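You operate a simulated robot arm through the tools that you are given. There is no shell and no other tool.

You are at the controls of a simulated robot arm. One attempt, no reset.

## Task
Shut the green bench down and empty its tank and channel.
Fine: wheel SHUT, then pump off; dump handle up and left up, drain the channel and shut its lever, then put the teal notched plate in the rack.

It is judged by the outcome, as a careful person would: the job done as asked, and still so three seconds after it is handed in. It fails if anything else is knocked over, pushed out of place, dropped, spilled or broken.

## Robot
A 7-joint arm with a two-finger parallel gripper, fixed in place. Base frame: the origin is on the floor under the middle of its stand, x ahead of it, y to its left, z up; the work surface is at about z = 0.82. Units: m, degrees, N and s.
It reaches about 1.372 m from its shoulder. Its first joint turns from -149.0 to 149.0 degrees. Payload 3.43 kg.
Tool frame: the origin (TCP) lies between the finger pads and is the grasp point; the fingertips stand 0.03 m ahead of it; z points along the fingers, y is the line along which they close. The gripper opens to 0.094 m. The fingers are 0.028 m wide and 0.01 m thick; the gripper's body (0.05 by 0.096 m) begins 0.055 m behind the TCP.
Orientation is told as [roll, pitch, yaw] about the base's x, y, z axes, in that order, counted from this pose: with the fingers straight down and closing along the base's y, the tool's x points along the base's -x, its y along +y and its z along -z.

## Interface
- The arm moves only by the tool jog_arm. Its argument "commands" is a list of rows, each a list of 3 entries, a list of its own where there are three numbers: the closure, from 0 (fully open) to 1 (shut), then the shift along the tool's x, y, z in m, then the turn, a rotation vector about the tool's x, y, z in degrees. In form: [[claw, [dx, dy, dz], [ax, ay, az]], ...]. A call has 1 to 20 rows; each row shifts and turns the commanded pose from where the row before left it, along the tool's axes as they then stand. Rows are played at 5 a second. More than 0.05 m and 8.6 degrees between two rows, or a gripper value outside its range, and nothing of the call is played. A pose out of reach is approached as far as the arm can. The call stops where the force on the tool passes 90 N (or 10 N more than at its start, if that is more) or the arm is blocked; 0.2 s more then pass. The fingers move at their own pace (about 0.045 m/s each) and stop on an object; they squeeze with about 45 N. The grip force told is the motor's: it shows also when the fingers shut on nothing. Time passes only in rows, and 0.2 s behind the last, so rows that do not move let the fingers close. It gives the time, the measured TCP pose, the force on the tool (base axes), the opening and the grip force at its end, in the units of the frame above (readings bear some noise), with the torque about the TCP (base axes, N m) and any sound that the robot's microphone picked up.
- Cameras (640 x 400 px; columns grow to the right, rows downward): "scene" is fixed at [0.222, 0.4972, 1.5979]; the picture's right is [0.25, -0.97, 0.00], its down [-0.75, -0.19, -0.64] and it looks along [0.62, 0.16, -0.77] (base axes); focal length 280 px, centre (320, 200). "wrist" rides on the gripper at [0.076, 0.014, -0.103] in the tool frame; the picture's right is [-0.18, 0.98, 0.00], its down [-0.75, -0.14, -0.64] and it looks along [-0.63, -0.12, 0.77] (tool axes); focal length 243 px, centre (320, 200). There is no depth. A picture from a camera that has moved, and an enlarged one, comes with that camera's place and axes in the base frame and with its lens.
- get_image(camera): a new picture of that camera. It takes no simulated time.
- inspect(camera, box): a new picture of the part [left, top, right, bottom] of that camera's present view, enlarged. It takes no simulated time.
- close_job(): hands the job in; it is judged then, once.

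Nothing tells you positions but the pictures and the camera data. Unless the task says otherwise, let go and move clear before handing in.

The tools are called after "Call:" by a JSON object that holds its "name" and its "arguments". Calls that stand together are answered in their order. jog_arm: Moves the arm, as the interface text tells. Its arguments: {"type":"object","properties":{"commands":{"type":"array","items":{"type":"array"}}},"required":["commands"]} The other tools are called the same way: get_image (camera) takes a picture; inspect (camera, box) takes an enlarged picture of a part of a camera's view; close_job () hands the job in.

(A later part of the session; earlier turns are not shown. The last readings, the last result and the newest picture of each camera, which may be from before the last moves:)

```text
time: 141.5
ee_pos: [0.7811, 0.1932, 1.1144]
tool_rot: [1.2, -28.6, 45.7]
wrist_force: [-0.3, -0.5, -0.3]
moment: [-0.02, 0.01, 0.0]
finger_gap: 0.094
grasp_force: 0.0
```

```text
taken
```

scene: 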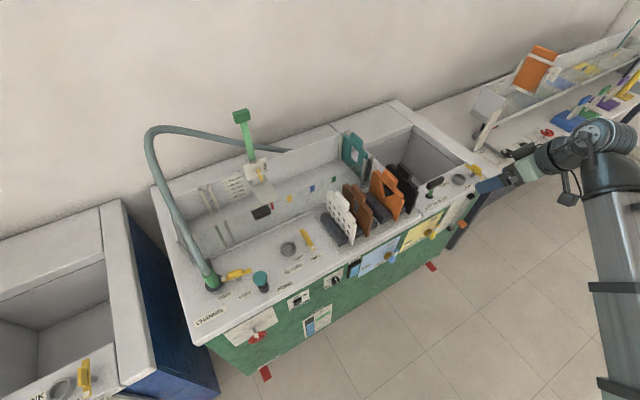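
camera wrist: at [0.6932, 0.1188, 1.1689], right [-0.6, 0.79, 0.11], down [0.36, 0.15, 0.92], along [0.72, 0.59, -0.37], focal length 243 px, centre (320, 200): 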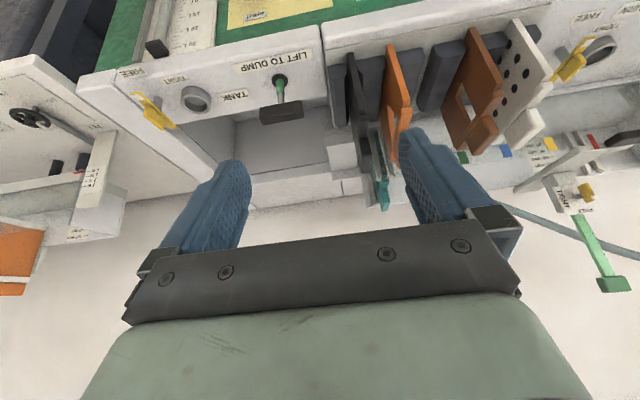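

Call:
{"name": "inspect", "arguments": {"camera": "wrist", "box": [310, 10, 550, 160]}}

Call:
{"name": "inspect", "arguments": {"camera": "wrist", "box": [320, 110, 480, 230]}}

```text
2.67 times, centred on (430, 85) of wrist
camera zoom: at [0.6932, 0.1188, 1.1689], right [-0.6, 0.79, 0.11], down [0.36, 0.15, 0.92], along [0.72, 0.59, -0.37], focal length 647 px, centre (27, 507)
```

zoom: 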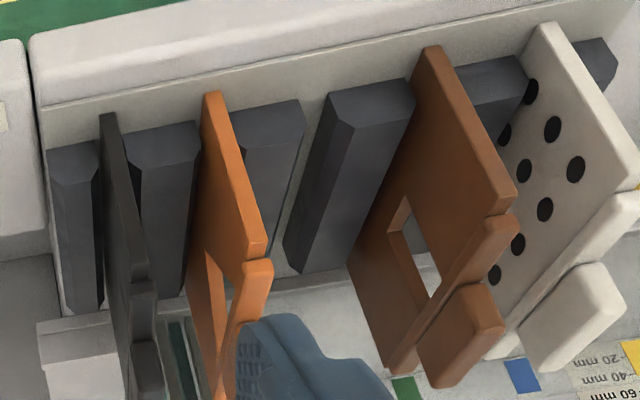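

```text
3.33 times, centred on (400, 170) of wrist
camera zoom: at [0.6932, 0.1188, 1.1689], right [-0.6, 0.79, 0.11], down [0.36, 0.15, 0.92], along [0.72, 0.59, -0.37], focal length 809 px, centre (53, 300)
```

zoom: 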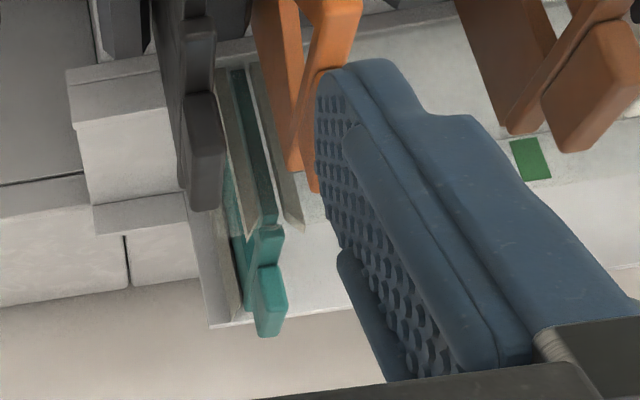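

The rack has five slots and only the middle one, between orange and brown, is empty. The teal plate's tab is near (1.006, 0.568, 0.98). I'll shift for a better second view of both.

Call:
{"name": "jog_arm", "arguments": {"commands": [[0, [-0.01, 0.02, -0.018], [0, 0, 0]], [0, [-0.014, 0.04, -0.026], [0, 0, 0]], [0, [-0.014, 0.04, -0.026], [0, 0, 0]], [0, [0, 0.04, 0], [0, 0, 0]], [0, [0, 0.02, 0], [0, 0, 0]], [0, [0, 0, 0], [0, 0, 0]]]}}

Call:
{"name": "get_image", "arguments": {"camera": "wrist"}}

Call:
{"name": "inspect", "arguments": {"camera": "wrist", "box": [200, 0, 420, 140]}}

Call:
{"name": "inspect", "arguments": {"camera": "wrist", "box": [220, 80, 400, 200]}}

```text
time: 142.9
ee_pos: [0.675, 0.2738, 1.2001]
tool_rot: [3.5, -29.7, 45.7]
wrist_force: [0.8, 0.3, -0.2]
moment: [0.02, -0.02, 0.01]
finger_gap: 0.0939
grasp_force: 0.0
out of reach, approached as far as the arm can: row 3, 4, 5
```

```text
taken
camera wrist: at [0.5876, 0.1956, 1.2536], right [-0.61, 0.78, 0.14], down [0.37, 0.12, 0.92], along [0.7, 0.62, -0.36], focal length 243 px, centre (320, 200)
```

wrist: 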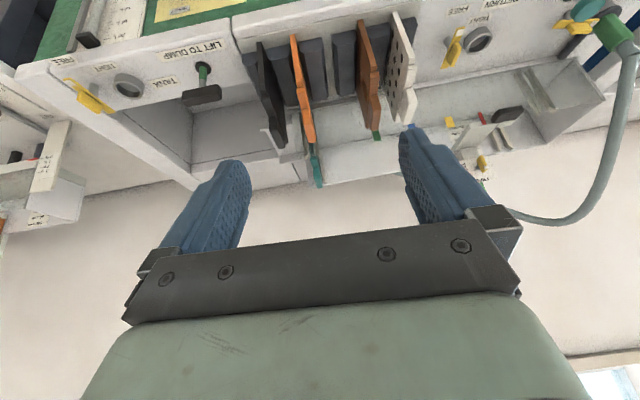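

```text
2.86 times, centred on (310, 70) of wrist
camera zoom: at [0.5876, 0.1956, 1.2536], right [-0.61, 0.78, 0.14], down [0.37, 0.12, 0.92], along [0.7, 0.62, -0.36], focal length 693 px, centre (349, 571)
```

zoom: 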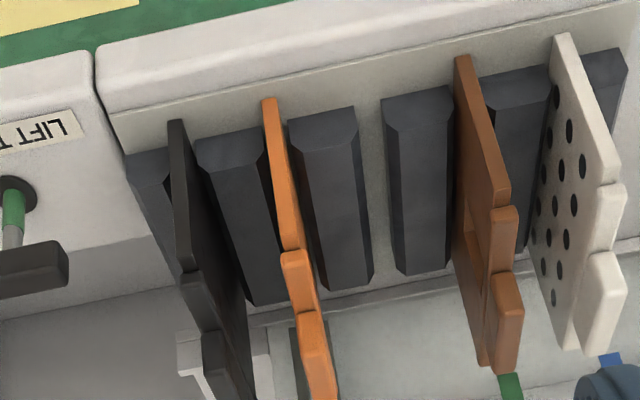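

```text
3.33 times, centred on (310, 140) of wrist
camera zoom: at [0.5876, 0.1956, 1.2536], right [-0.61, 0.78, 0.14], down [0.37, 0.12, 0.92], along [0.7, 0.62, -0.36], focal length 809 px, centre (353, 400)
```

zoom: 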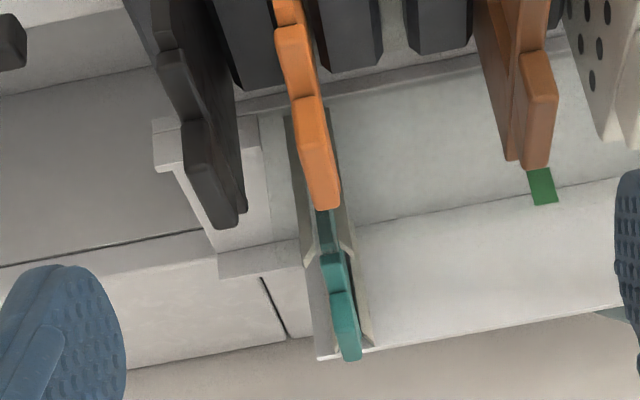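

Triangulating across three views puts the teal tab's centre at about N=1.116, U=0.337, with its top at z=0.99. The empty slot is at U≈0.259. I'll straighten the tool and fly over, high above the rack, to hover above the teal tab.

Call:
{"name": "jog_arm", "arguments": {"commands": [[0, [0, 0, 0], [1.6, 2.4, -0.25]], [0, [0, 0, 0], [1.6, 2.3, -0.25]], [0.2, [-0.017, -0.002, 0.012], [0, 0, 0]], [0.35, [-0.0342, -0.0035, 0.024], [0, 0, 0]], [0.35, [-0.0342, -0.0035, 0.024], [0, 0, 0]], [0.35, [-0.0342, -0.0035, 0.024], [0, 0, 0]], [0.35, [-0.0342, -0.0035, 0.024], [0, 0, 0]], [0.35, [-0.0342, -0.0035, 0.024], [0, 0, 0]], [0.35, [-0.0342, -0.0035, 0.024], [0, 0, 0]], [0.35, [-0.0342, -0.0035, 0.024], [0, 0, 0]], [0.35, [-0.017, -0.002, 0.012], [0, 0, 0]], [0.35, [0, 0, 0], [0, 0, 0]]]}}

Call:
{"name": "get_image", "arguments": {"camera": "wrist"}}

Call:
{"name": "get_image", "arguments": {"camera": "scene"}}

```text
time: 145.5
ee_pos: [0.9401, 0.435, 1.1585]
tool_rot: [5.3, -29.0, 45.9]
wrist_force: [0.2, 0.6, -0.1]
moment: [0.0, 0.02, 0.0]
finger_gap: 0.0611
grasp_force: 0.1
out of reach, approached as far as the arm can: row 1, 3, 4, 5, 6, 7, 10, 11
```

```text
taken
camera wrist: at [0.8558, 0.354, 1.2126], right [-0.62, 0.76, 0.17], down [0.39, 0.12, 0.91], along [0.68, 0.64, -0.37], focal length 243 px, centre (320, 200)
```

wrist: 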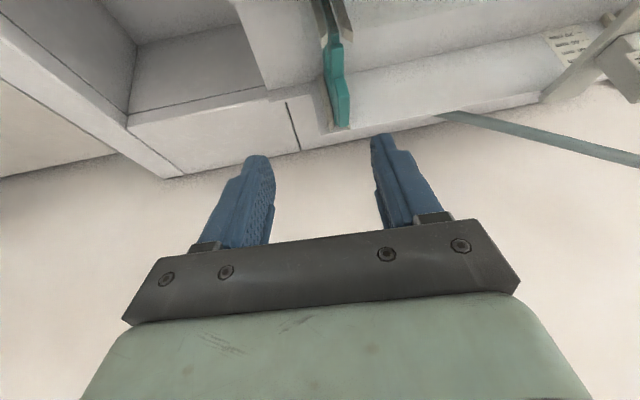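

```text
taken
```

scene: 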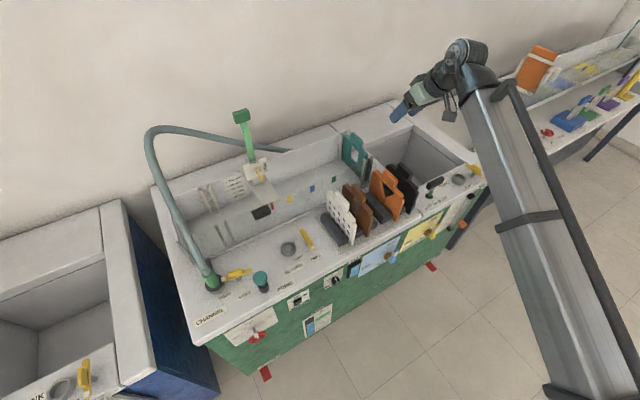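

The arm says parts of that path were out of reach, so I'll check where a zero move leaves it before going on.

Call:
{"name": "jog_arm", "arguments": {"commands": [[0.35, [0, 0, 0], [0, 0, 0]], [0.35, [0, 0, 0], [0, 0, 0]]]}}

```text
time: 146.1
ee_pos: [0.9392, 0.435, 1.1582]
tool_rot: [5.4, -29.0, 46.0]
wrist_force: [0.0, 0.7, -0.1]
moment: [0.0, -0.04, -0.01]
finger_gap: 0.061
grasp_force: 0.0
```

Call:
{"name": "jog_arm", "arguments": {"commands": [[0.35, [-0.0132, 0.0036, 0.016], [0, 0, 0]], [0.35, [-0.0263, 0.0072, 0.0321], [0, 0, 0]], [0.35, [-0.0263, 0.0072, 0.0321], [0, 0, 0]], [0.35, [-0.0263, 0.0072, 0.0321], [0, 0, 0]], [0.35, [-0.0132, 0.0036, 0.016], [0, 0, 0]], [0.35, [0, 0, 0], [2, 0, 0]], [0.35, [0, 0, 0], [2, 0, 0]], [0.35, [0, 0, 0], [1.4, 0, 0]], [0.35, [0, 0, 0], [0, 0, 0]]]}}

Call:
{"name": "get_image", "arguments": {"camera": "wrist"}}

Call:
{"name": "get_image", "arguments": {"camera": "scene"}}

```text
time: 148.1
ee_pos: [1.0322, 0.5449, 1.0968]
tool_rot: [6.6, -29.4, 45.9]
wrist_force: [-0.5, 0.6, -0.2]
moment: [0.0, 0.04, -0.01]
finger_gap: 0.061
grasp_force: 0.1
out of reach, approached as far as the arm can: row 1, 2, 3, 4, 5, 6, 8
```

```text
taken
camera wrist: at [0.9489, 0.4622, 1.1507], right [-0.63, 0.75, 0.19], down [0.4, 0.1, 0.91], along [0.67, 0.65, -0.37], focal length 243 px, centre (320, 200)
```

wrist: 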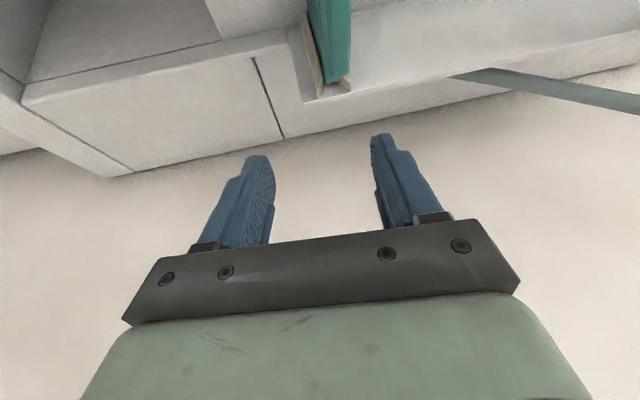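

```text
taken
```

scene: 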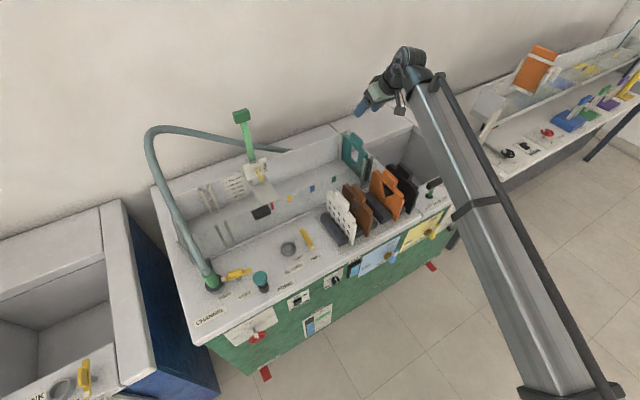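

The tool still can't level out in roll, which suggests a wrist joint is at its limit. I'll look at the arm's posture.

Call:
{"name": "inspect", "arguments": {"camera": "scene", "box": [330, 30, 490, 130]}}

Call:
{"name": "inspect", "arguments": {"camera": "scene", "box": [380, 200, 640, 400]}}

```text
4.00 times, centred on (410, 80) of scene
camera zoom: at [0.222, 0.4972, 1.5979], right [0.25, -0.97, 0.0], down [-0.75, -0.19, -0.64], along [0.62, 0.16, -0.77], focal length 1120 px, centre (-40, 680)
```

zoom: 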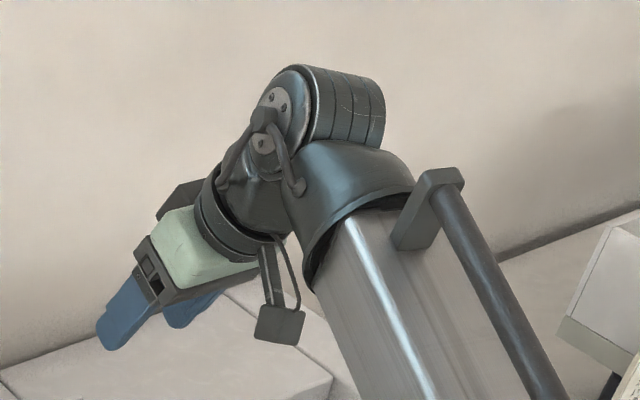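

```text
2.00 times, centred on (510, 300) of scene
camera zoom: at [0.222, 0.4972, 1.5979], right [0.25, -0.97, 0.0], down [-0.75, -0.19, -0.64], along [0.62, 0.16, -0.77], focal length 560 px, centre (-60, 0)
```

zoom: 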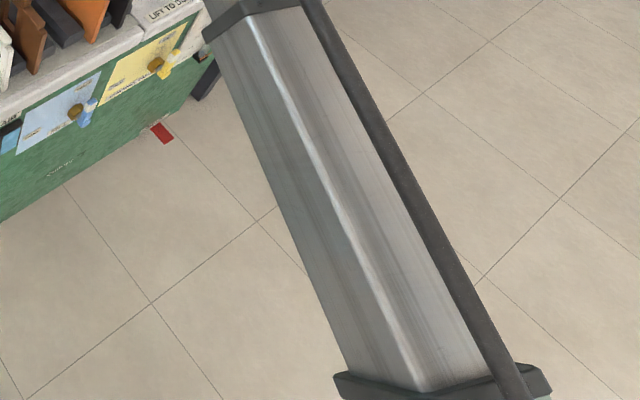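

The residual error is about the forearm axis, so the forearm-roll joint is probably at its limit. I'll try small corrections from here to see whether the arm can work around it.

Call:
{"name": "jog_arm", "arguments": {"commands": [[0.35, [0, 0, 0], [1, 0, 0]], [0.35, [0, 0, 0], [1, 0, 0]], [0.35, [0, 0, 0], [1, 0, 0]], [0.35, [0, 0, 0], [1, 0, 0]], [0.35, [0, 0, 0], [1, 0, 0]], [0.35, [0, 0, 0], [1, 0, 0]], [0.35, [0, 0, 0], [0, 0, 0]]]}}

```text
time: 149.7
ee_pos: [1.0341, 0.5422, 1.0956]
tool_rot: [6.3, -29.7, 45.9]
wrist_force: [-0.2, -0.4, 0.4]
moment: [0.01, 0.0, -0.01]
finger_gap: 0.0609
grasp_force: 0.1
out of reach, approached as far as the arm can: row 3, 4
```

The forearm-roll joint seems wound to its limit from the earlier rolling. To free it I'll make a wrist flip in the open space high above the bench: raise the tool to horizontal, swing it around the forearm axis, then bend it back down. First the horizontal pose.

Call:
{"name": "jog_arm", "arguments": {"commands": [[0.35, [-0.011, 0, 0], [0, -3, 0]], [0.35, [-0.02195, 0, -0.00115], [0, -6, 0]], [0.35, [-0.02195, 0, -0.00115], [0, -6, 0]], [0.35, [-0.02195, 0, -0.00115], [0, -6, 0]], [0.35, [-0.02195, 0, -0.00115], [0, -6, 0]], [0.35, [-0.02195, 0, -0.00115], [0, -6, 0]], [0.35, [-0.02195, 0, -0.00115], [0, -6, 0]], [0.35, [-0.02195, 0, -0.00115], [0, -6, 0]], [0.35, [-0.02195, 0, -0.00115], [0, -6, 0]], [0.35, [-0.02195, 0, -0.00115], [0, -6, 0]], [0.35, [-0.011, 0, 0], [0, -3, 0]], [0.35, [0, 0, 0], [0, 0, 0]]]}}

Call:
{"name": "get_image", "arguments": {"camera": "scene"}}

```text
time: 152.3
ee_pos: [1.1135, 0.6123, 1.2755]
tool_rot: [87.5, -86.0, -39.5]
wrist_force: [-0.3, -0.4, -0.6]
moment: [0.0, -0.01, 0.02]
finger_gap: 0.0614
grasp_force: 0.0
```

```text
taken
```

scene: 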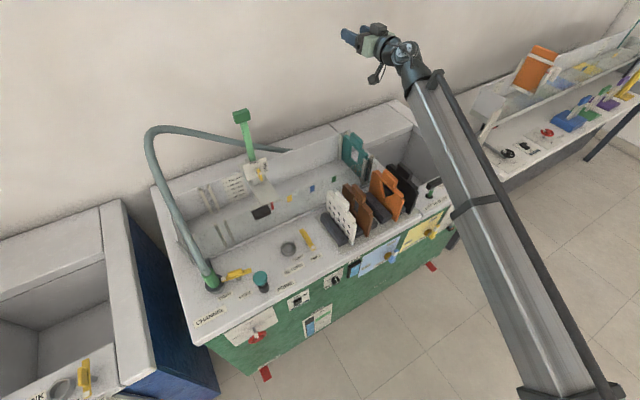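

The orientation is good and nothing was out of reach. Now the swing about the forearm axis, in stages.

Call:
{"name": "jog_arm", "arguments": {"commands": [[0.35, [-0.002, 0.0052, -0.0001], [-1.437, -0.4758, 2.588]], [0.35, [-0.00396, 0.01036, -0.00029], [-2.874, -0.9516, 5.176]], [0.35, [-0.00396, 0.01036, -0.00029], [-2.874, -0.9516, 5.176]], [0.35, [-0.00396, 0.01036, -0.00029], [-2.874, -0.9516, 5.176]], [0.35, [-0.00396, 0.01036, -0.00029], [-2.874, -0.9516, 5.176]], [0.35, [-0.00396, 0.01036, -0.00029], [-2.874, -0.9516, 5.176]], [0.35, [-0.00396, 0.01036, -0.00029], [-2.874, -0.9516, 5.176]], [0.35, [-0.00396, 0.01036, -0.00029], [-2.874, -0.9516, 5.176]], [0.35, [-0.00396, 0.01036, -0.00029], [-2.874, -0.9516, 5.176]], [0.35, [-0.00396, 0.01036, -0.00029], [-2.874, -0.9516, 5.176]], [0.35, [0, 0, 0], [0, 0, 0]]]}}

Call:
{"name": "get_image", "arguments": {"camera": "scene"}}

Call:
{"name": "inspect", "arguments": {"camera": "scene", "box": [320, 0, 480, 100]}}

```text
time: 154.7
ee_pos: [1.0481, 0.6398, 1.3467]
tool_rot: [115.1, -36.5, -37.7]
wrist_force: [0.3, 0.0, -0.3]
moment: [-0.01, -0.02, 0.02]
finger_gap: 0.0611
grasp_force: 0.0
```

```text
taken
```

scene: 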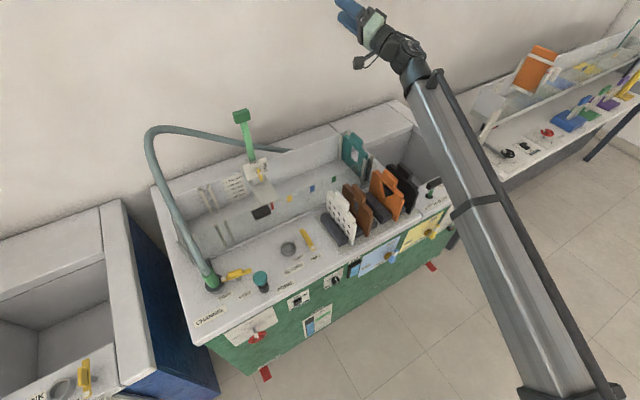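

```text
4.00 times, centred on (400, 50) of scene
camera zoom: at [0.222, 0.4972, 1.5979], right [0.25, -0.97, 0.0], down [-0.75, -0.19, -0.64], along [0.62, 0.16, -0.77], focal length 1120 px, centre (0, 800)
```

zoom: 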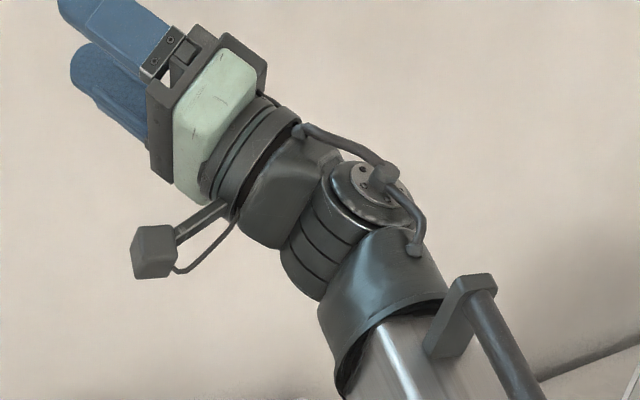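

The forearm joint is turning freely the way I expected. Continuing the swing.

Call:
{"name": "jog_arm", "arguments": {"commands": [[0.35, [-0.00396, 0.01036, -0.00029], [-2.874, -0.9516, 5.176]], [0.35, [-0.00396, 0.01036, -0.00029], [-2.874, -0.9516, 5.176]], [0.35, [-0.00396, 0.01036, -0.00029], [-2.874, -0.9516, 5.176]], [0.35, [-0.00396, 0.01036, -0.00029], [-2.874, -0.9516, 5.176]], [0.35, [-0.00396, 0.01036, -0.00029], [-2.874, -0.9516, 5.176]], [0.35, [-0.00396, 0.01036, -0.00029], [-2.874, -0.9516, 5.176]], [0.35, [-0.00396, 0.01036, -0.00029], [-2.874, -0.9516, 5.176]], [0.35, [-0.00396, 0.01036, -0.00029], [-2.874, -0.9516, 5.176]], [0.35, [-0.00396, 0.01036, -0.00029], [-2.874, -0.9516, 5.176]], [0.35, [-0.00396, 0.01036, -0.00029], [-2.874, -0.9516, 5.176]], [0.35, [0, 0, 0], [0, 0, 0]]]}}

Call:
{"name": "get_image", "arguments": {"camera": "scene"}}

```text
time: 157.1
ee_pos: [1.0346, 0.5793, 1.4341]
tool_rot: [140.0, 10.5, -13.9]
wrist_force: [-0.1, 0.2, -1.2]
moment: [-0.01, -0.01, -0.01]
finger_gap: 0.0613
grasp_force: 0.1
```

```text
taken
```

scene: 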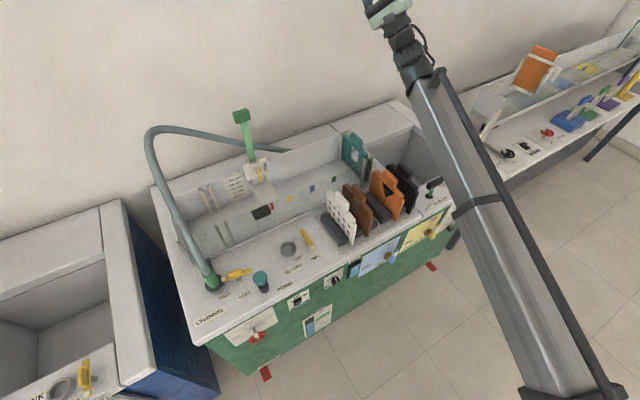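

Call:
{"name": "jog_arm", "arguments": {"commands": [[0.35, [-0.00396, 0.01036, -0.00029], [-2.874, -0.9516, 5.176]], [0.35, [-0.00396, 0.01036, -0.00029], [-2.874, -0.9516, 5.176]], [0.35, [-0.00396, 0.01036, -0.00029], [-2.874, -0.9516, 5.176]], [0.35, [-0.00396, 0.01036, -0.00029], [-2.874, -0.9516, 5.176]], [0.35, [-0.00396, 0.01036, -0.00029], [-2.874, -0.9516, 5.176]], [0.35, [-0.00396, 0.01036, -0.00029], [-2.874, -0.9516, 5.176]], [0.35, [-0.00396, 0.01036, -0.00029], [-2.874, -0.9516, 5.176]], [0.35, [-0.00396, 0.01036, -0.00029], [-2.874, -0.9516, 5.176]], [0.35, [-0.00396, 0.01036, -0.00029], [-2.874, -0.9516, 5.176]], [0.35, [-0.00396, 0.01036, -0.00029], [-2.874, -0.9516, 5.176]], [0.35, [-0.002, 0.0052, -0.0001], [-1.437, -0.4758, 2.588]], [0.35, [0, 0, 0], [0, 0, 0]]]}}

Call:
{"name": "get_image", "arguments": {"camera": "scene"}}

```text
time: 159.7
ee_pos: [1.054, 0.5567, 1.4581]
tool_rot: [-163.9, 34.2, 38.9]
wrist_force: [-1.3, -0.1, -0.4]
moment: [-0.01, 0.02, -0.02]
finger_gap: 0.0611
grasp_force: 0.1
out of reach, approached as far as the arm can: row 6, 7, 8, 9, 10, 11
```

```text
taken
```

scene: 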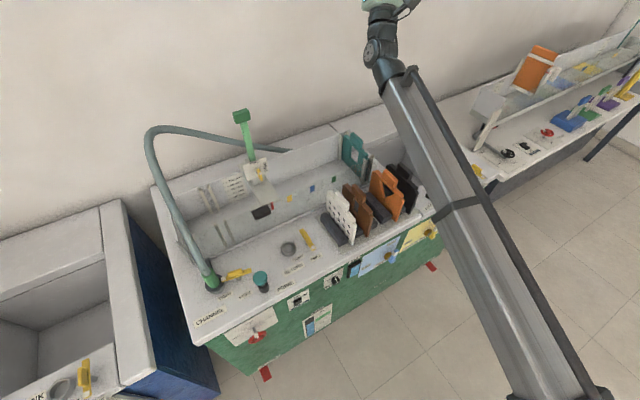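

Call:
{"name": "inspect", "arguments": {"camera": "scene", "box": [320, 0, 480, 100]}}

Call:
{"name": "get_image", "arguments": {"camera": "wrist"}}

```text
4.00 times, centred on (400, 50) of scene
camera zoom: at [0.222, 0.4972, 1.5979], right [0.25, -0.97, 0.0], down [-0.75, -0.19, -0.64], along [0.62, 0.16, -0.77], focal length 1120 px, centre (0, 800)
```

zoom: 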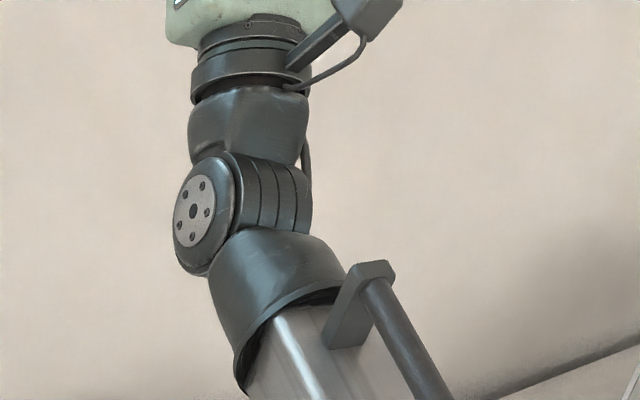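

```text
taken
camera wrist: at [0.9521, 0.4924, 1.417], right [0.59, -0.74, -0.33], down [0.04, 0.43, -0.9], along [0.8, 0.52, 0.28], focal length 243 px, centre (320, 200)
```

wrist: 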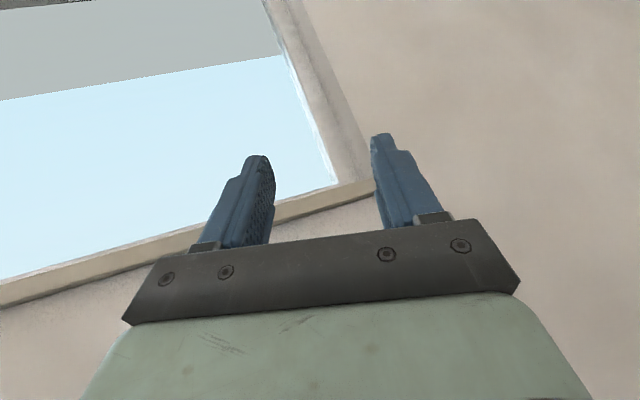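

The swing worked: the wrist is back on its original side, now bent upward. I'll bring it down through the straight position in the plane of the forearm, stopping just short to check.

Call:
{"name": "jog_arm", "arguments": {"commands": [[0.35, [-0.0124, -0.0078, -0.0005], [2.13, -3.38, 0]], [0.35, [-0.0186, -0.01175, -0.00115], [3.2, -5.07, 0]], [0.35, [-0.0186, -0.01175, -0.00115], [3.2, -5.07, 0]], [0.35, [-0.0186, -0.01175, -0.00115], [3.2, -5.07, 0]], [0.35, [0, 0, 0], [0, 0, 0]]]}}

Call:
{"name": "inspect", "arguments": {"camera": "scene", "box": [320, 0, 480, 100]}}

Call:
{"name": "get_image", "arguments": {"camera": "scene"}}

```text
time: 160.9
ee_pos: [1.0282, 0.6775, 1.4332]
tool_rot: [-170.1, 53.0, 42.3]
wrist_force: [0.4, 0.3, 0.0]
moment: [-0.01, 0.01, 0.01]
finger_gap: 0.061
grasp_force: 0.0
out of reach, approached as far as the arm can: row 1, 2, 3, 4
```

```text
4.00 times, centred on (400, 50) of scene
camera zoom: at [0.222, 0.4972, 1.5979], right [0.25, -0.97, 0.0], down [-0.75, -0.19, -0.64], along [0.62, 0.16, -0.77], focal length 1120 px, centre (0, 800)
```

zoom: 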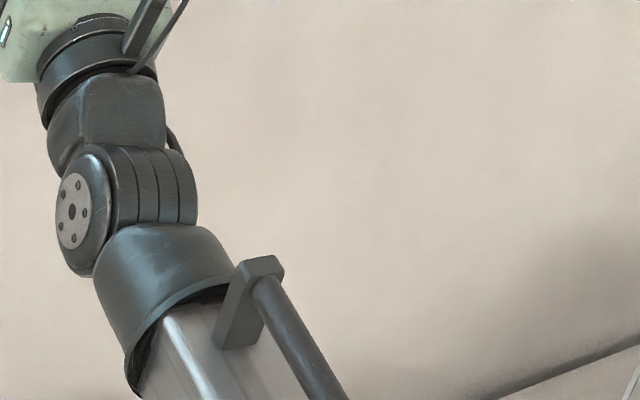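

```text
taken
```

scene: 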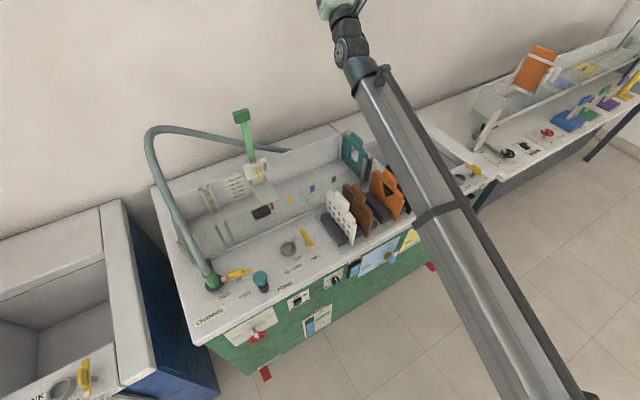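

The arm is partly limited here and has leaned left. I'll cross through the straight position along the current bend and look again.

Call:
{"name": "jog_arm", "arguments": {"commands": [[0.35, [-0.0081, -0.0203, -0.0011], [5.56, -2.23, 0]], [0.35, [-0.01086, -0.02713, -0.00204], [7.42, -2.97, 0]], [0.35, [-0.01086, -0.02713, -0.00204], [7.42, -2.97, 0]], [0.35, [-0.01086, -0.02713, -0.00204], [7.42, -2.97, 0]], [0.35, [0, 0, 0], [0, 0, 0]]]}}

Call:
{"name": "inspect", "arguments": {"camera": "scene", "box": [260, 0, 420, 100]}}

Call:
{"name": "get_image", "arguments": {"camera": "scene"}}

```text
time: 162.1
ee_pos: [0.9665, 0.7913, 1.3919]
tool_rot: [178.2, 71.5, 38.1]
wrist_force: [-0.6, 0.1, -0.6]
moment: [-0.01, 0.0, -0.02]
finger_gap: 0.061
grasp_force: 0.0
out of reach, approached as far as the arm can: row 1, 2, 3, 4
```

```text
4.00 times, centred on (340, 50) of scene
camera zoom: at [0.222, 0.4972, 1.5979], right [0.25, -0.97, 0.0], down [-0.75, -0.19, -0.64], along [0.62, 0.16, -0.77], focal length 1120 px, centre (240, 800)
```

zoom: 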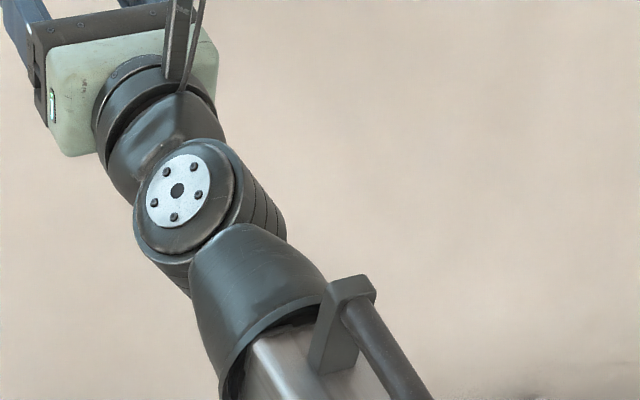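

```text
taken
```

scene: 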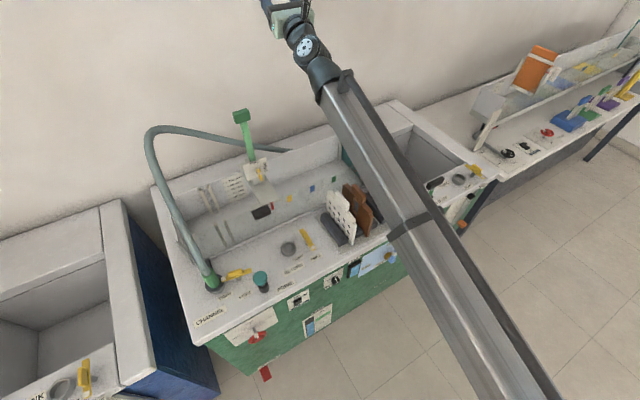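

The wrist is now unflipped, with its original face to the left and bending downward, and the camera is on top. I'll level the tool and bring it back to the right.

Call:
{"name": "jog_arm", "arguments": {"commands": [[0.35, [0, 0, 0], [2.07, -6.03, 0.53]], [0.35, [0, 0, 0], [2.07, -6.03, 0.53]], [0.35, [0, 0, 0], [2.07, -6.03, 0.53]], [0.35, [-0.01, 0.0135, -0.01], [0, 0, 0]], [0.35, [-0.02, 0.027, -0.02], [0, 0, 0]], [0.35, [-0.02, 0.027, -0.02], [0, 0, 0]], [0.35, [-0.02, 0.027, -0.02], [0, 0, 0]], [0.35, [-0.02, 0.027, -0.02], [0, 0, 0]], [0.35, [-0.02, 0.027, -0.02], [0, 0, 0]], [0.35, [-0.02, 0.027, -0.02], [0, 0, 0]], [0.35, [-0.01, 0.0135, -0.01], [0, 0, 0]], [0.35, [0, 0, 0], [0, 0, 0]]]}}

Call:
{"name": "get_image", "arguments": {"camera": "scene"}}

Call:
{"name": "inspect", "arguments": {"camera": "scene", "box": [300, 0, 460, 100]}}

```text
time: 164.7
ee_pos: [1.0328, 0.5749, 1.2533]
tool_rot: [144.5, 84.8, 16.5]
wrist_force: [0.2, 1.1, 0.0]
moment: [0.03, 0.02, 0.04]
finger_gap: 0.061
grasp_force: 0.0
out of reach, approached as far as the arm can: row 1
```

```text
taken
```

scene: 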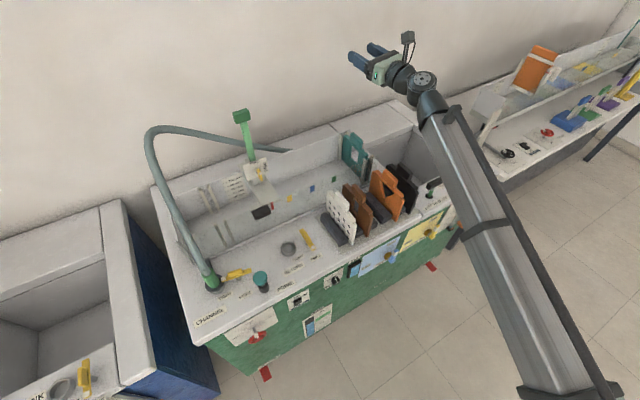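

```text
4.00 times, centred on (380, 50) of scene
camera zoom: at [0.222, 0.4972, 1.5979], right [0.25, -0.97, 0.0], down [-0.75, -0.19, -0.64], along [0.62, 0.16, -0.77], focal length 1120 px, centre (80, 800)
```

zoom: 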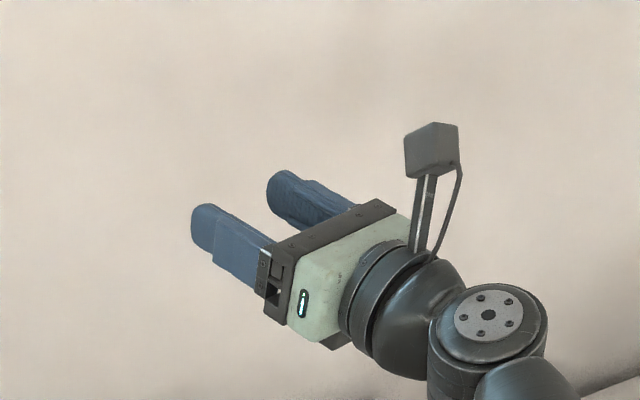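

The camera is on top and the posture looks healthy. Now I'll pitch the fingers down toward the bench, keeping the wrist where it is.

Call:
{"name": "jog_arm", "arguments": {"commands": [[0.35, [-0.011, 0, 0], [0, -3, 0]], [0.35, [-0.02195, 0, -0.00115], [0, -6, 0]], [0.35, [-0.02195, 0, -0.00115], [0, -6, 0]], [0.35, [-0.02195, 0, -0.00115], [0, -6, 0]], [0.35, [-0.02195, 0, -0.00115], [0, -6, 0]], [0.35, [-0.02195, 0, -0.00115], [0, -6, 0]], [0.35, [-0.02195, 0, -0.00115], [0, -6, 0]], [0.35, [-0.02195, 0, -0.00115], [0, -6, 0]], [0.35, [-0.02195, 0, -0.00115], [0, -6, 0]], [0.35, [-0.02195, 0, -0.00115], [0, -6, 0]], [0.35, [-0.011, 0, 0], [0, -3, 0]], [0.35, [0, 0, 0], [0, 0, 0]]]}}

Call:
{"name": "get_image", "arguments": {"camera": "scene"}}

Call:
{"name": "get_image", "arguments": {"camera": "wrist"}}

```text
time: 167.3
ee_pos: [0.9856, 0.5015, 1.0648]
tool_rot: [3.7, 34.2, -126.1]
wrist_force: [-0.4, -0.4, 0.5]
moment: [-0.04, 0.0, -0.02]
finger_gap: 0.0611
grasp_force: 0.1
```

```text
taken
```

scene: 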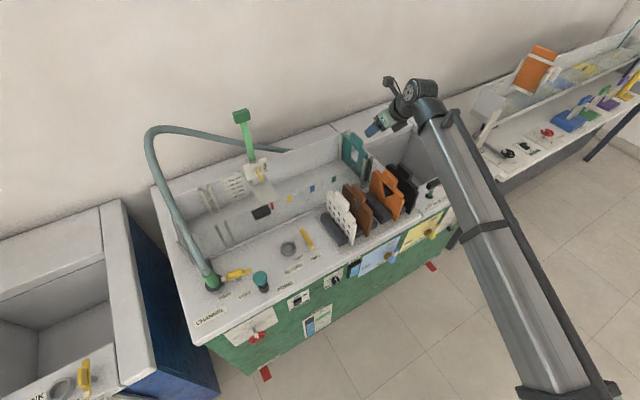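

```text
taken
camera wrist: at [0.9951, 0.5006, 1.1934], right [0.68, -0.73, -0.05], down [-0.72, -0.68, 0.1], along [-0.11, -0.03, -0.99], focal length 243 px, centre (320, 200)
```

wrist: 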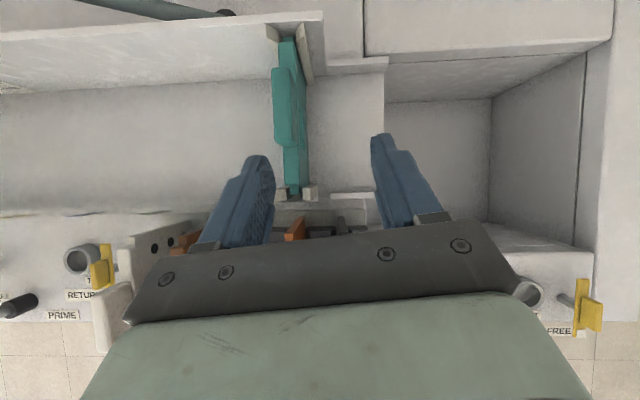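

The pose is now fully reachable and the top view shows the teal plate clearly. I'll square up the yaw and then measure the tab.

Call:
{"name": "jog_arm", "arguments": {"commands": [[0.35, [0, 0, 0], [-0.2, -2.2, 3.15]], [0.35, [0, 0, 0], [-0.2, -2.2, 3.15]], [0.35, [0, 0, 0], [0, 0, 0]]]}}

Call:
{"name": "get_image", "arguments": {"camera": "wrist"}}

Call:
{"name": "inspect", "arguments": {"camera": "wrist", "box": [220, 0, 400, 220]}}

```text
time: 168.1
ee_pos: [0.9844, 0.5012, 1.065]
tool_rot: [0.0, 30.0, -133.6]
wrist_force: [0.4, -0.1, 0.0]
moment: [0.01, -0.01, -0.01]
finger_gap: 0.0612
grasp_force: 0.0
```

```text
taken
camera wrist: at [1.0062, 0.5013, 1.1924], right [0.6, -0.79, -0.09], down [-0.77, -0.61, 0.18], along [-0.2, -0.04, -0.98], focal length 243 px, centre (320, 200)
```

wrist: 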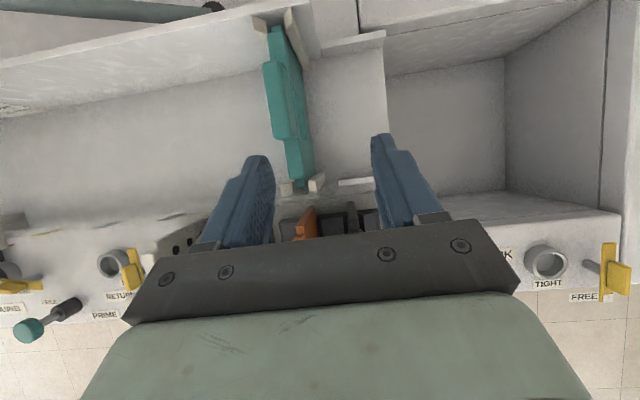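

```text
1.82 times, centred on (310, 110) of wrist
camera zoom: at [1.0062, 0.5013, 1.1924], right [0.6, -0.79, -0.09], down [-0.77, -0.61, 0.18], along [-0.2, -0.04, -0.98], focal length 441 px, centre (338, 364)
```

zoom: 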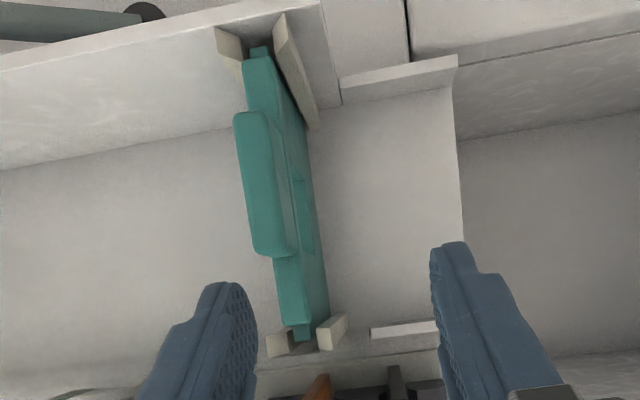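

Call:
{"name": "inspect", "arguments": {"camera": "wrist", "box": [250, 30, 330, 190]}}

Call:
{"name": "inspect", "arguments": {"camera": "wrist", "box": [240, 50, 340, 110]}}

Call:
{"name": "inspect", "arguments": {"camera": "scene", "box": [320, 110, 416, 170]}}

```text
2.50 times, centred on (290, 110) of wrist
camera zoom: at [1.0062, 0.5013, 1.1924], right [0.6, -0.79, -0.09], down [-0.77, -0.61, 0.18], along [-0.2, -0.04, -0.98], focal length 606 px, centre (395, 425)
```

zoom: 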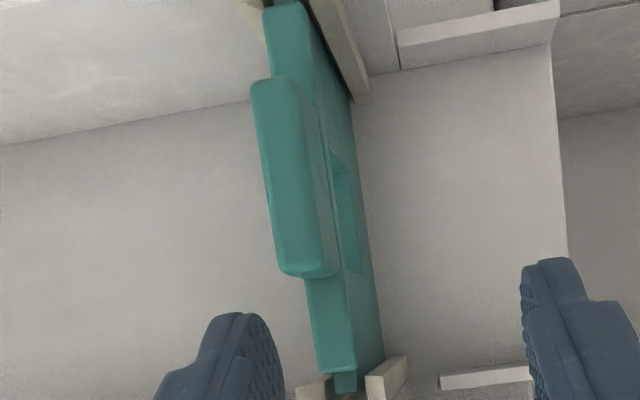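

```text
6.40 times, centred on (290, 80) of wrist
camera zoom: at [1.0062, 0.5013, 1.1924], right [0.6, -0.79, -0.09], down [-0.77, -0.61, 0.18], along [-0.2, -0.04, -0.98], focal length 1553 px, centre (512, 968)
```

zoom: 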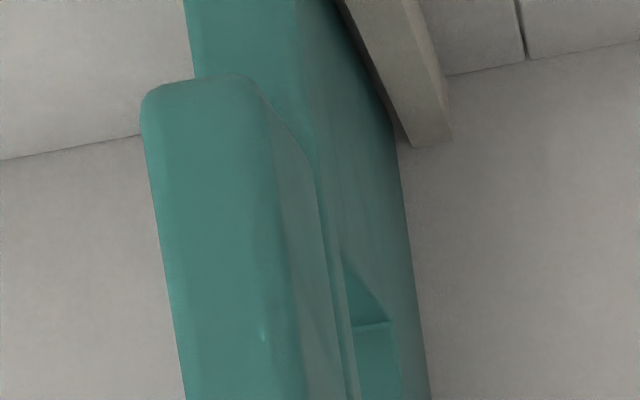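

```text
6.67 times, centred on (368, 140) of scene
camera zoom: at [0.222, 0.4972, 1.5979], right [0.25, -0.97, 0.0], down [-0.75, -0.19, -0.64], along [0.62, 0.16, -0.77], focal length 1866 px, centre (0, 600)
```

zoom: 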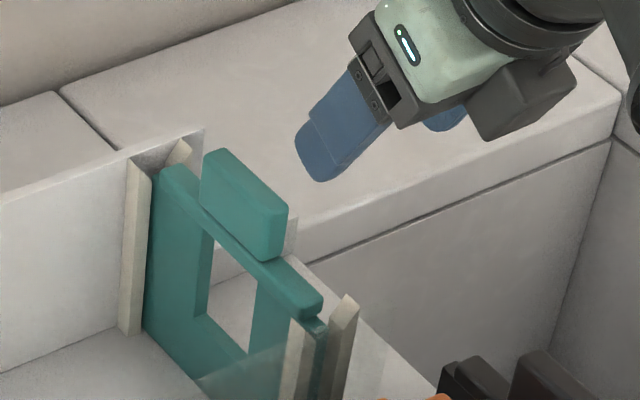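

The tab is centred at U≈0.334, N≈1.108 with its top at z≈0.99, about 0.015 thick. I'll line up sideways first, then come down onto it.

Call:
{"name": "jog_arm", "arguments": {"commands": [[0.35, [0.0055, -0.015, 0], [0, 0, 0]], [0.35, [0.0056, -0.0153, 0], [0, 0, 0]], [0.35, [0, 0, 0.03], [0, 0, 0]], [0.35, [0, 0, 0.03], [0, 0, 0]], [0.35, [0, 0, 0], [0, 0, 0]]]}}

Call:
{"name": "get_image", "arguments": {"camera": "wrist"}}

Call:
{"name": "inspect", "arguments": {"camera": "scene", "box": [320, 110, 416, 170]}}

```text
time: 169.3
ee_pos: [0.9907, 0.5464, 1.0188]
tool_rot: [0.0, 30.0, -133.6]
wrist_force: [-0.4, -0.1, 0.0]
moment: [0.01, 0.02, 0.01]
finger_gap: 0.0612
grasp_force: 0.2
```

```text
taken
camera wrist: at [1.0115, 0.5482, 1.1467], right [0.6, -0.79, -0.09], down [-0.77, -0.61, 0.18], along [-0.2, -0.04, -0.98], focal length 243 px, centre (320, 200)
```

wrist: 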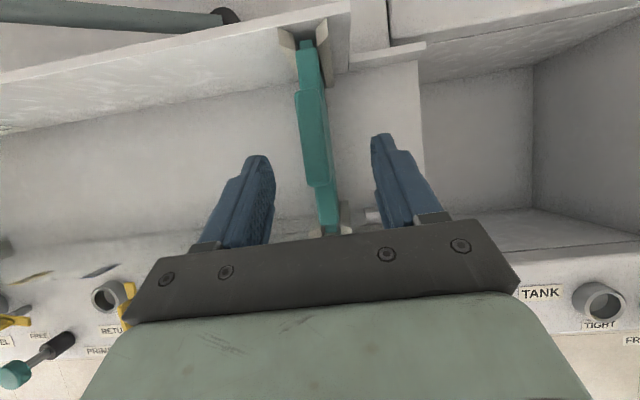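

```text
6.67 times, centred on (368, 140) of scene
camera zoom: at [0.222, 0.4972, 1.5979], right [0.25, -0.97, 0.0], down [-0.75, -0.19, -0.64], along [0.62, 0.16, -0.77], focal length 1866 px, centre (0, 600)
```

zoom: 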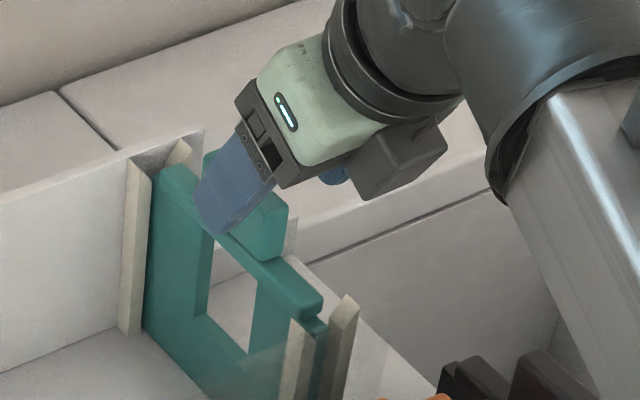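

Call:
{"name": "jog_arm", "arguments": {"commands": [[0.35, [0.0022, -0.003, 0.005], [0, 0, 0]], [0.35, [0, 0, 0.016], [0, 0, 0]], [0.35, [0, 0, 0.0158], [0, 0, 0]], [0.35, [0, 0, 0], [0, 0, 0]]]}}

Call:
{"name": "get_image", "arguments": {"camera": "wrist"}}

Call:
{"name": "inspect", "arguments": {"camera": "scene", "box": [320, 110, 416, 170]}}

```text
time: 170.3
ee_pos: [1.0027, 0.5636, 0.9873]
tool_rot: [0.1, 30.1, -133.6]
wrist_force: [0.4, -0.8, -0.5]
moment: [0.04, -0.01, 0.03]
finger_gap: 0.0614
grasp_force: 0.1
```

```text
taken
camera wrist: at [1.0229, 0.5653, 1.1148], right [0.6, -0.79, -0.09], down [-0.77, -0.61, 0.18], along [-0.2, -0.04, -0.98], focal length 243 px, centre (320, 200)
```

wrist: 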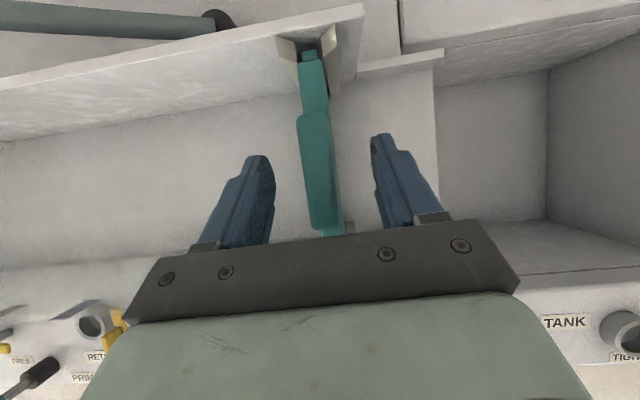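

```text
6.67 times, centred on (368, 140) of scene
camera zoom: at [0.222, 0.4972, 1.5979], right [0.25, -0.97, 0.0], down [-0.75, -0.19, -0.64], along [0.62, 0.16, -0.77], focal length 1866 px, centre (0, 600)
```

zoom: 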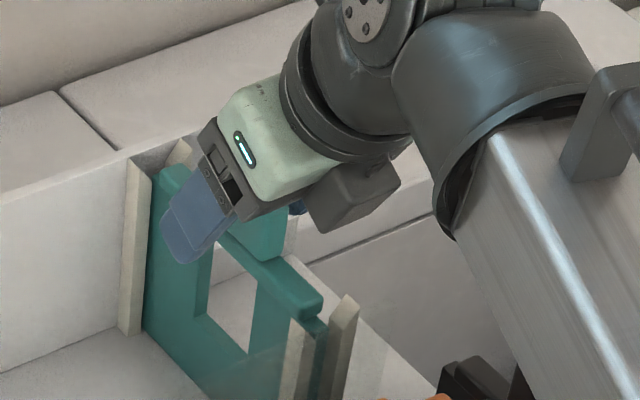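

The tab is centred between the fingers. Closing on it.

Call:
{"name": "jog_arm", "arguments": {"commands": [[0.6, [0, 0, 0], [0, 0, 0]], [0.8, [0, 0, 0], [0, 0, 0]], [1, [0, 0, 0], [0, 0, 0]], [1, [0, 0, 0], [0, 0, 0]], [1, [0, 0, 0], [0, 0, 0]], [1, [0, 0, 0], [0, 0, 0]]]}}

Call:
{"name": "get_image", "arguments": {"camera": "wrist"}}

Call:
{"name": "inspect", "arguments": {"camera": "scene", "box": [320, 110, 416, 170]}}

```text
time: 171.7
ee_pos: [1.0014, 0.5646, 0.9876]
tool_rot: [-0.1, 30.0, -133.7]
wrist_force: [0.1, -0.2, 0.5]
moment: [0.01, -0.02, 0.0]
finger_gap: 0.0199
grasp_force: 45.0
```

```text
taken
camera wrist: at [1.0229, 0.5651, 1.1148], right [0.6, -0.79, -0.09], down [-0.77, -0.61, 0.18], along [-0.2, -0.04, -0.98], focal length 243 px, centre (320, 200)
```

wrist: 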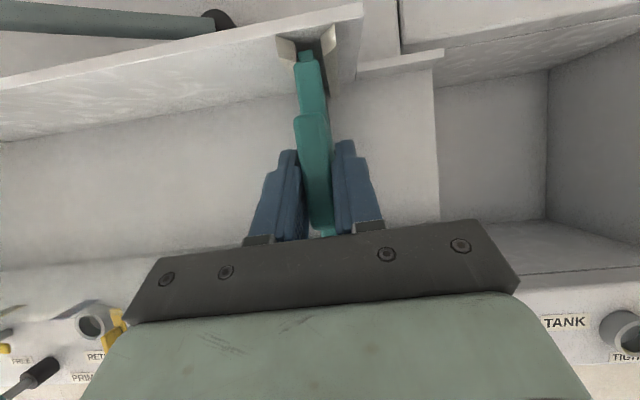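

```text
6.67 times, centred on (368, 140) of scene
camera zoom: at [0.222, 0.4972, 1.5979], right [0.25, -0.97, 0.0], down [-0.75, -0.19, -0.64], along [0.62, 0.16, -0.77], focal length 1866 px, centre (0, 600)
```

zoom: 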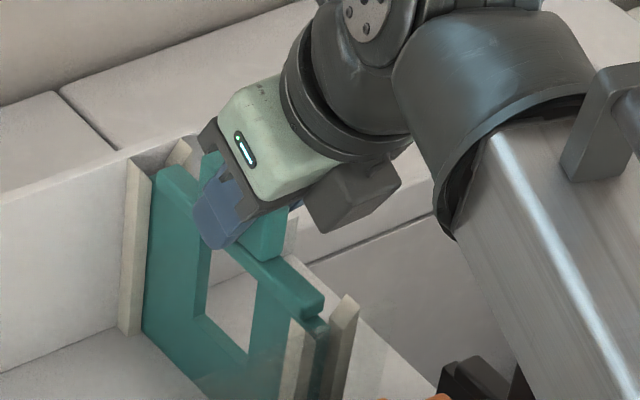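

Firm grip, 0.020 m thick, no stray force. Lifting slowly straight up.

Call:
{"name": "jog_arm", "arguments": {"commands": [[1, [0.005, 0, -0.00866], [0, 0, 0]], [1, [0.0075, 0, -0.013], [0, 0, 0]], [1, [0, 0, 0], [0, 0, 0]]]}}

Call:
{"name": "inspect", "arguments": {"camera": "scene", "box": [320, 110, 416, 170]}}

```text
time: 172.5
ee_pos: [1.0015, 0.5641, 1.0129]
tool_rot: [0.0, 29.9, -133.7]
wrist_force: [0.7, 0.5, -2.3]
moment: [-0.03, 0.01, -0.01]
finger_gap: 0.0199
grasp_force: 44.7
```

```text
6.67 times, centred on (368, 140) of scene
camera zoom: at [0.222, 0.4972, 1.5979], right [0.25, -0.97, 0.0], down [-0.75, -0.19, -0.64], along [0.62, 0.16, -0.77], focal length 1866 px, centre (0, 600)
```

zoom: 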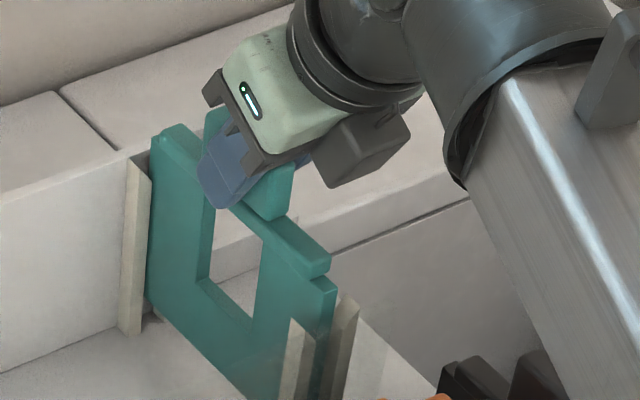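

The plate is rising freely in its guides. Continuing the lift.

Call:
{"name": "jog_arm", "arguments": {"commands": [[1, [0.01, 0, -0.0173], [0, 0, 0]], [1, [0.015, 0, -0.026], [0, 0, 0]], [1, [0.015, 0, -0.026], [0, 0, 0]], [1, [0.015, 0, -0.026], [0, 0, 0]], [1, [0.015, 0, -0.026], [0, 0, 0]], [1, [0.01, 0, -0.0173], [0, 0, 0]], [1, [0, 0, 0], [0, 0, 0]]]}}

Call:
{"name": "get_image", "arguments": {"camera": "scene"}}

Call:
{"name": "get_image", "arguments": {"camera": "wrist"}}

```text
time: 174.1
ee_pos: [1.0013, 0.5661, 1.1732]
tool_rot: [0.0, 30.0, -133.6]
wrist_force: [0.4, 0.2, -1.7]
moment: [-0.03, 0.03, -0.01]
finger_gap: 0.0198
grasp_force: 44.7
```

```text
taken
```

scene: 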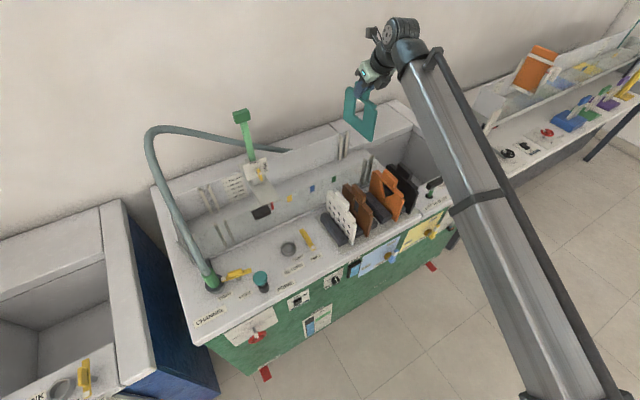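

```text
taken
camera wrist: at [1.0227, 0.5668, 1.3017], right [0.6, -0.79, -0.09], down [-0.77, -0.61, 0.18], along [-0.2, -0.04, -0.98], focal length 243 px, centre (320, 200)
```

wrist: 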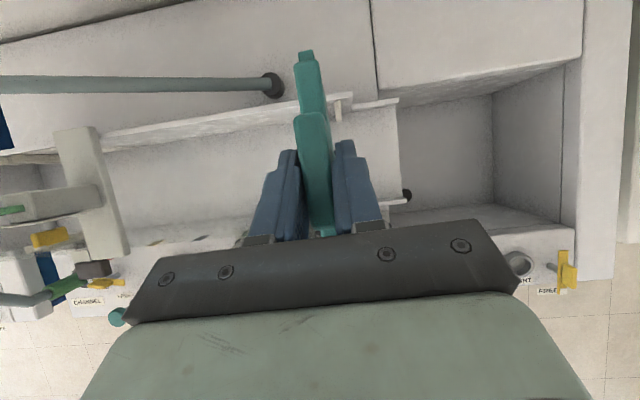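

The plate is out and held level, with its bottom about 4 cm above the other plates. I'll move it left first, then back over the rack.

Call:
{"name": "jog_arm", "arguments": {"commands": [[1, [0, -0.02, 0], [0, 0, 0]], [1, [0, -0.034, 0], [0, 0, 0]], [1, [0, -0.0195, 0], [0, 0, 0]], [1, [-0.0154, 0, -0.0089], [0, 0, 0]], [1, [-0.0308, 0, -0.0178], [0, 0, 0]], [1, [-0.0308, 0, -0.0178], [0, 0, 0]], [1, [-0.0308, 0, -0.0178], [0, 0, 0]], [1, [-0.0308, 0, -0.0178], [0, 0, 0]], [1, [-0.0154, 0, -0.0089], [0, 0, 0]], [1, [0, 0, 0], [0, 0, 0]]]}}

Call:
{"name": "get_image", "arguments": {"camera": "scene"}}

Call:
{"name": "get_image", "arguments": {"camera": "wrist"}}

Call:
{"name": "inspect", "arguments": {"camera": "scene", "box": [300, 130, 428, 250]}}

```text
time: 176.3
ee_pos: [0.8249, 0.4878, 1.1698]
tool_rot: [0.0, 30.0, -133.7]
wrist_force: [0.1, 0.8, -1.2]
moment: [0.01, 0.02, -0.04]
finger_gap: 0.0199
grasp_force: 45.2
```

```text
taken
```

scene: 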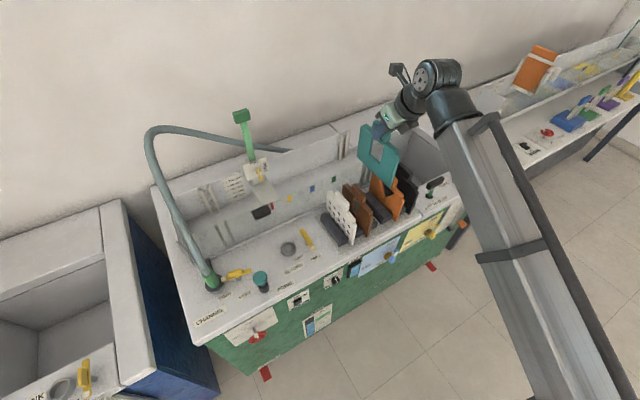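

```text
taken
camera wrist: at [0.8452, 0.4892, 1.2979], right [0.6, -0.79, -0.09], down [-0.77, -0.61, 0.18], along [-0.2, -0.04, -0.98], focal length 243 px, centre (320, 200)
```

wrist: 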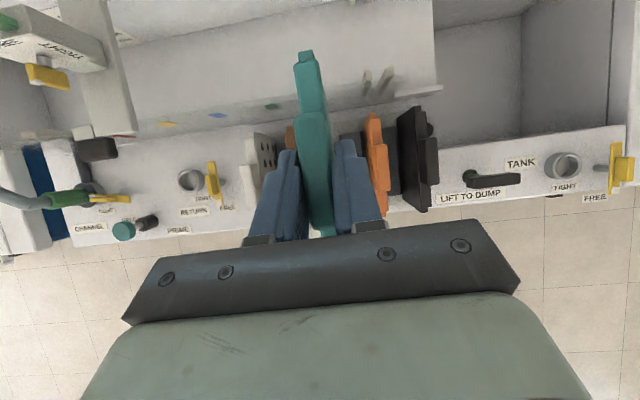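

```text
3.33 times, centred on (364, 190) of scene
camera zoom: at [0.222, 0.4972, 1.5979], right [0.25, -0.97, 0.0], down [-0.75, -0.19, -0.64], along [0.62, 0.16, -0.77], focal length 933 px, centre (173, 233)
```

zoom: 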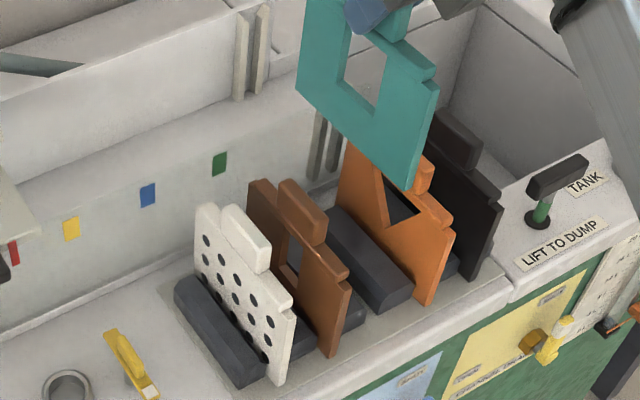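

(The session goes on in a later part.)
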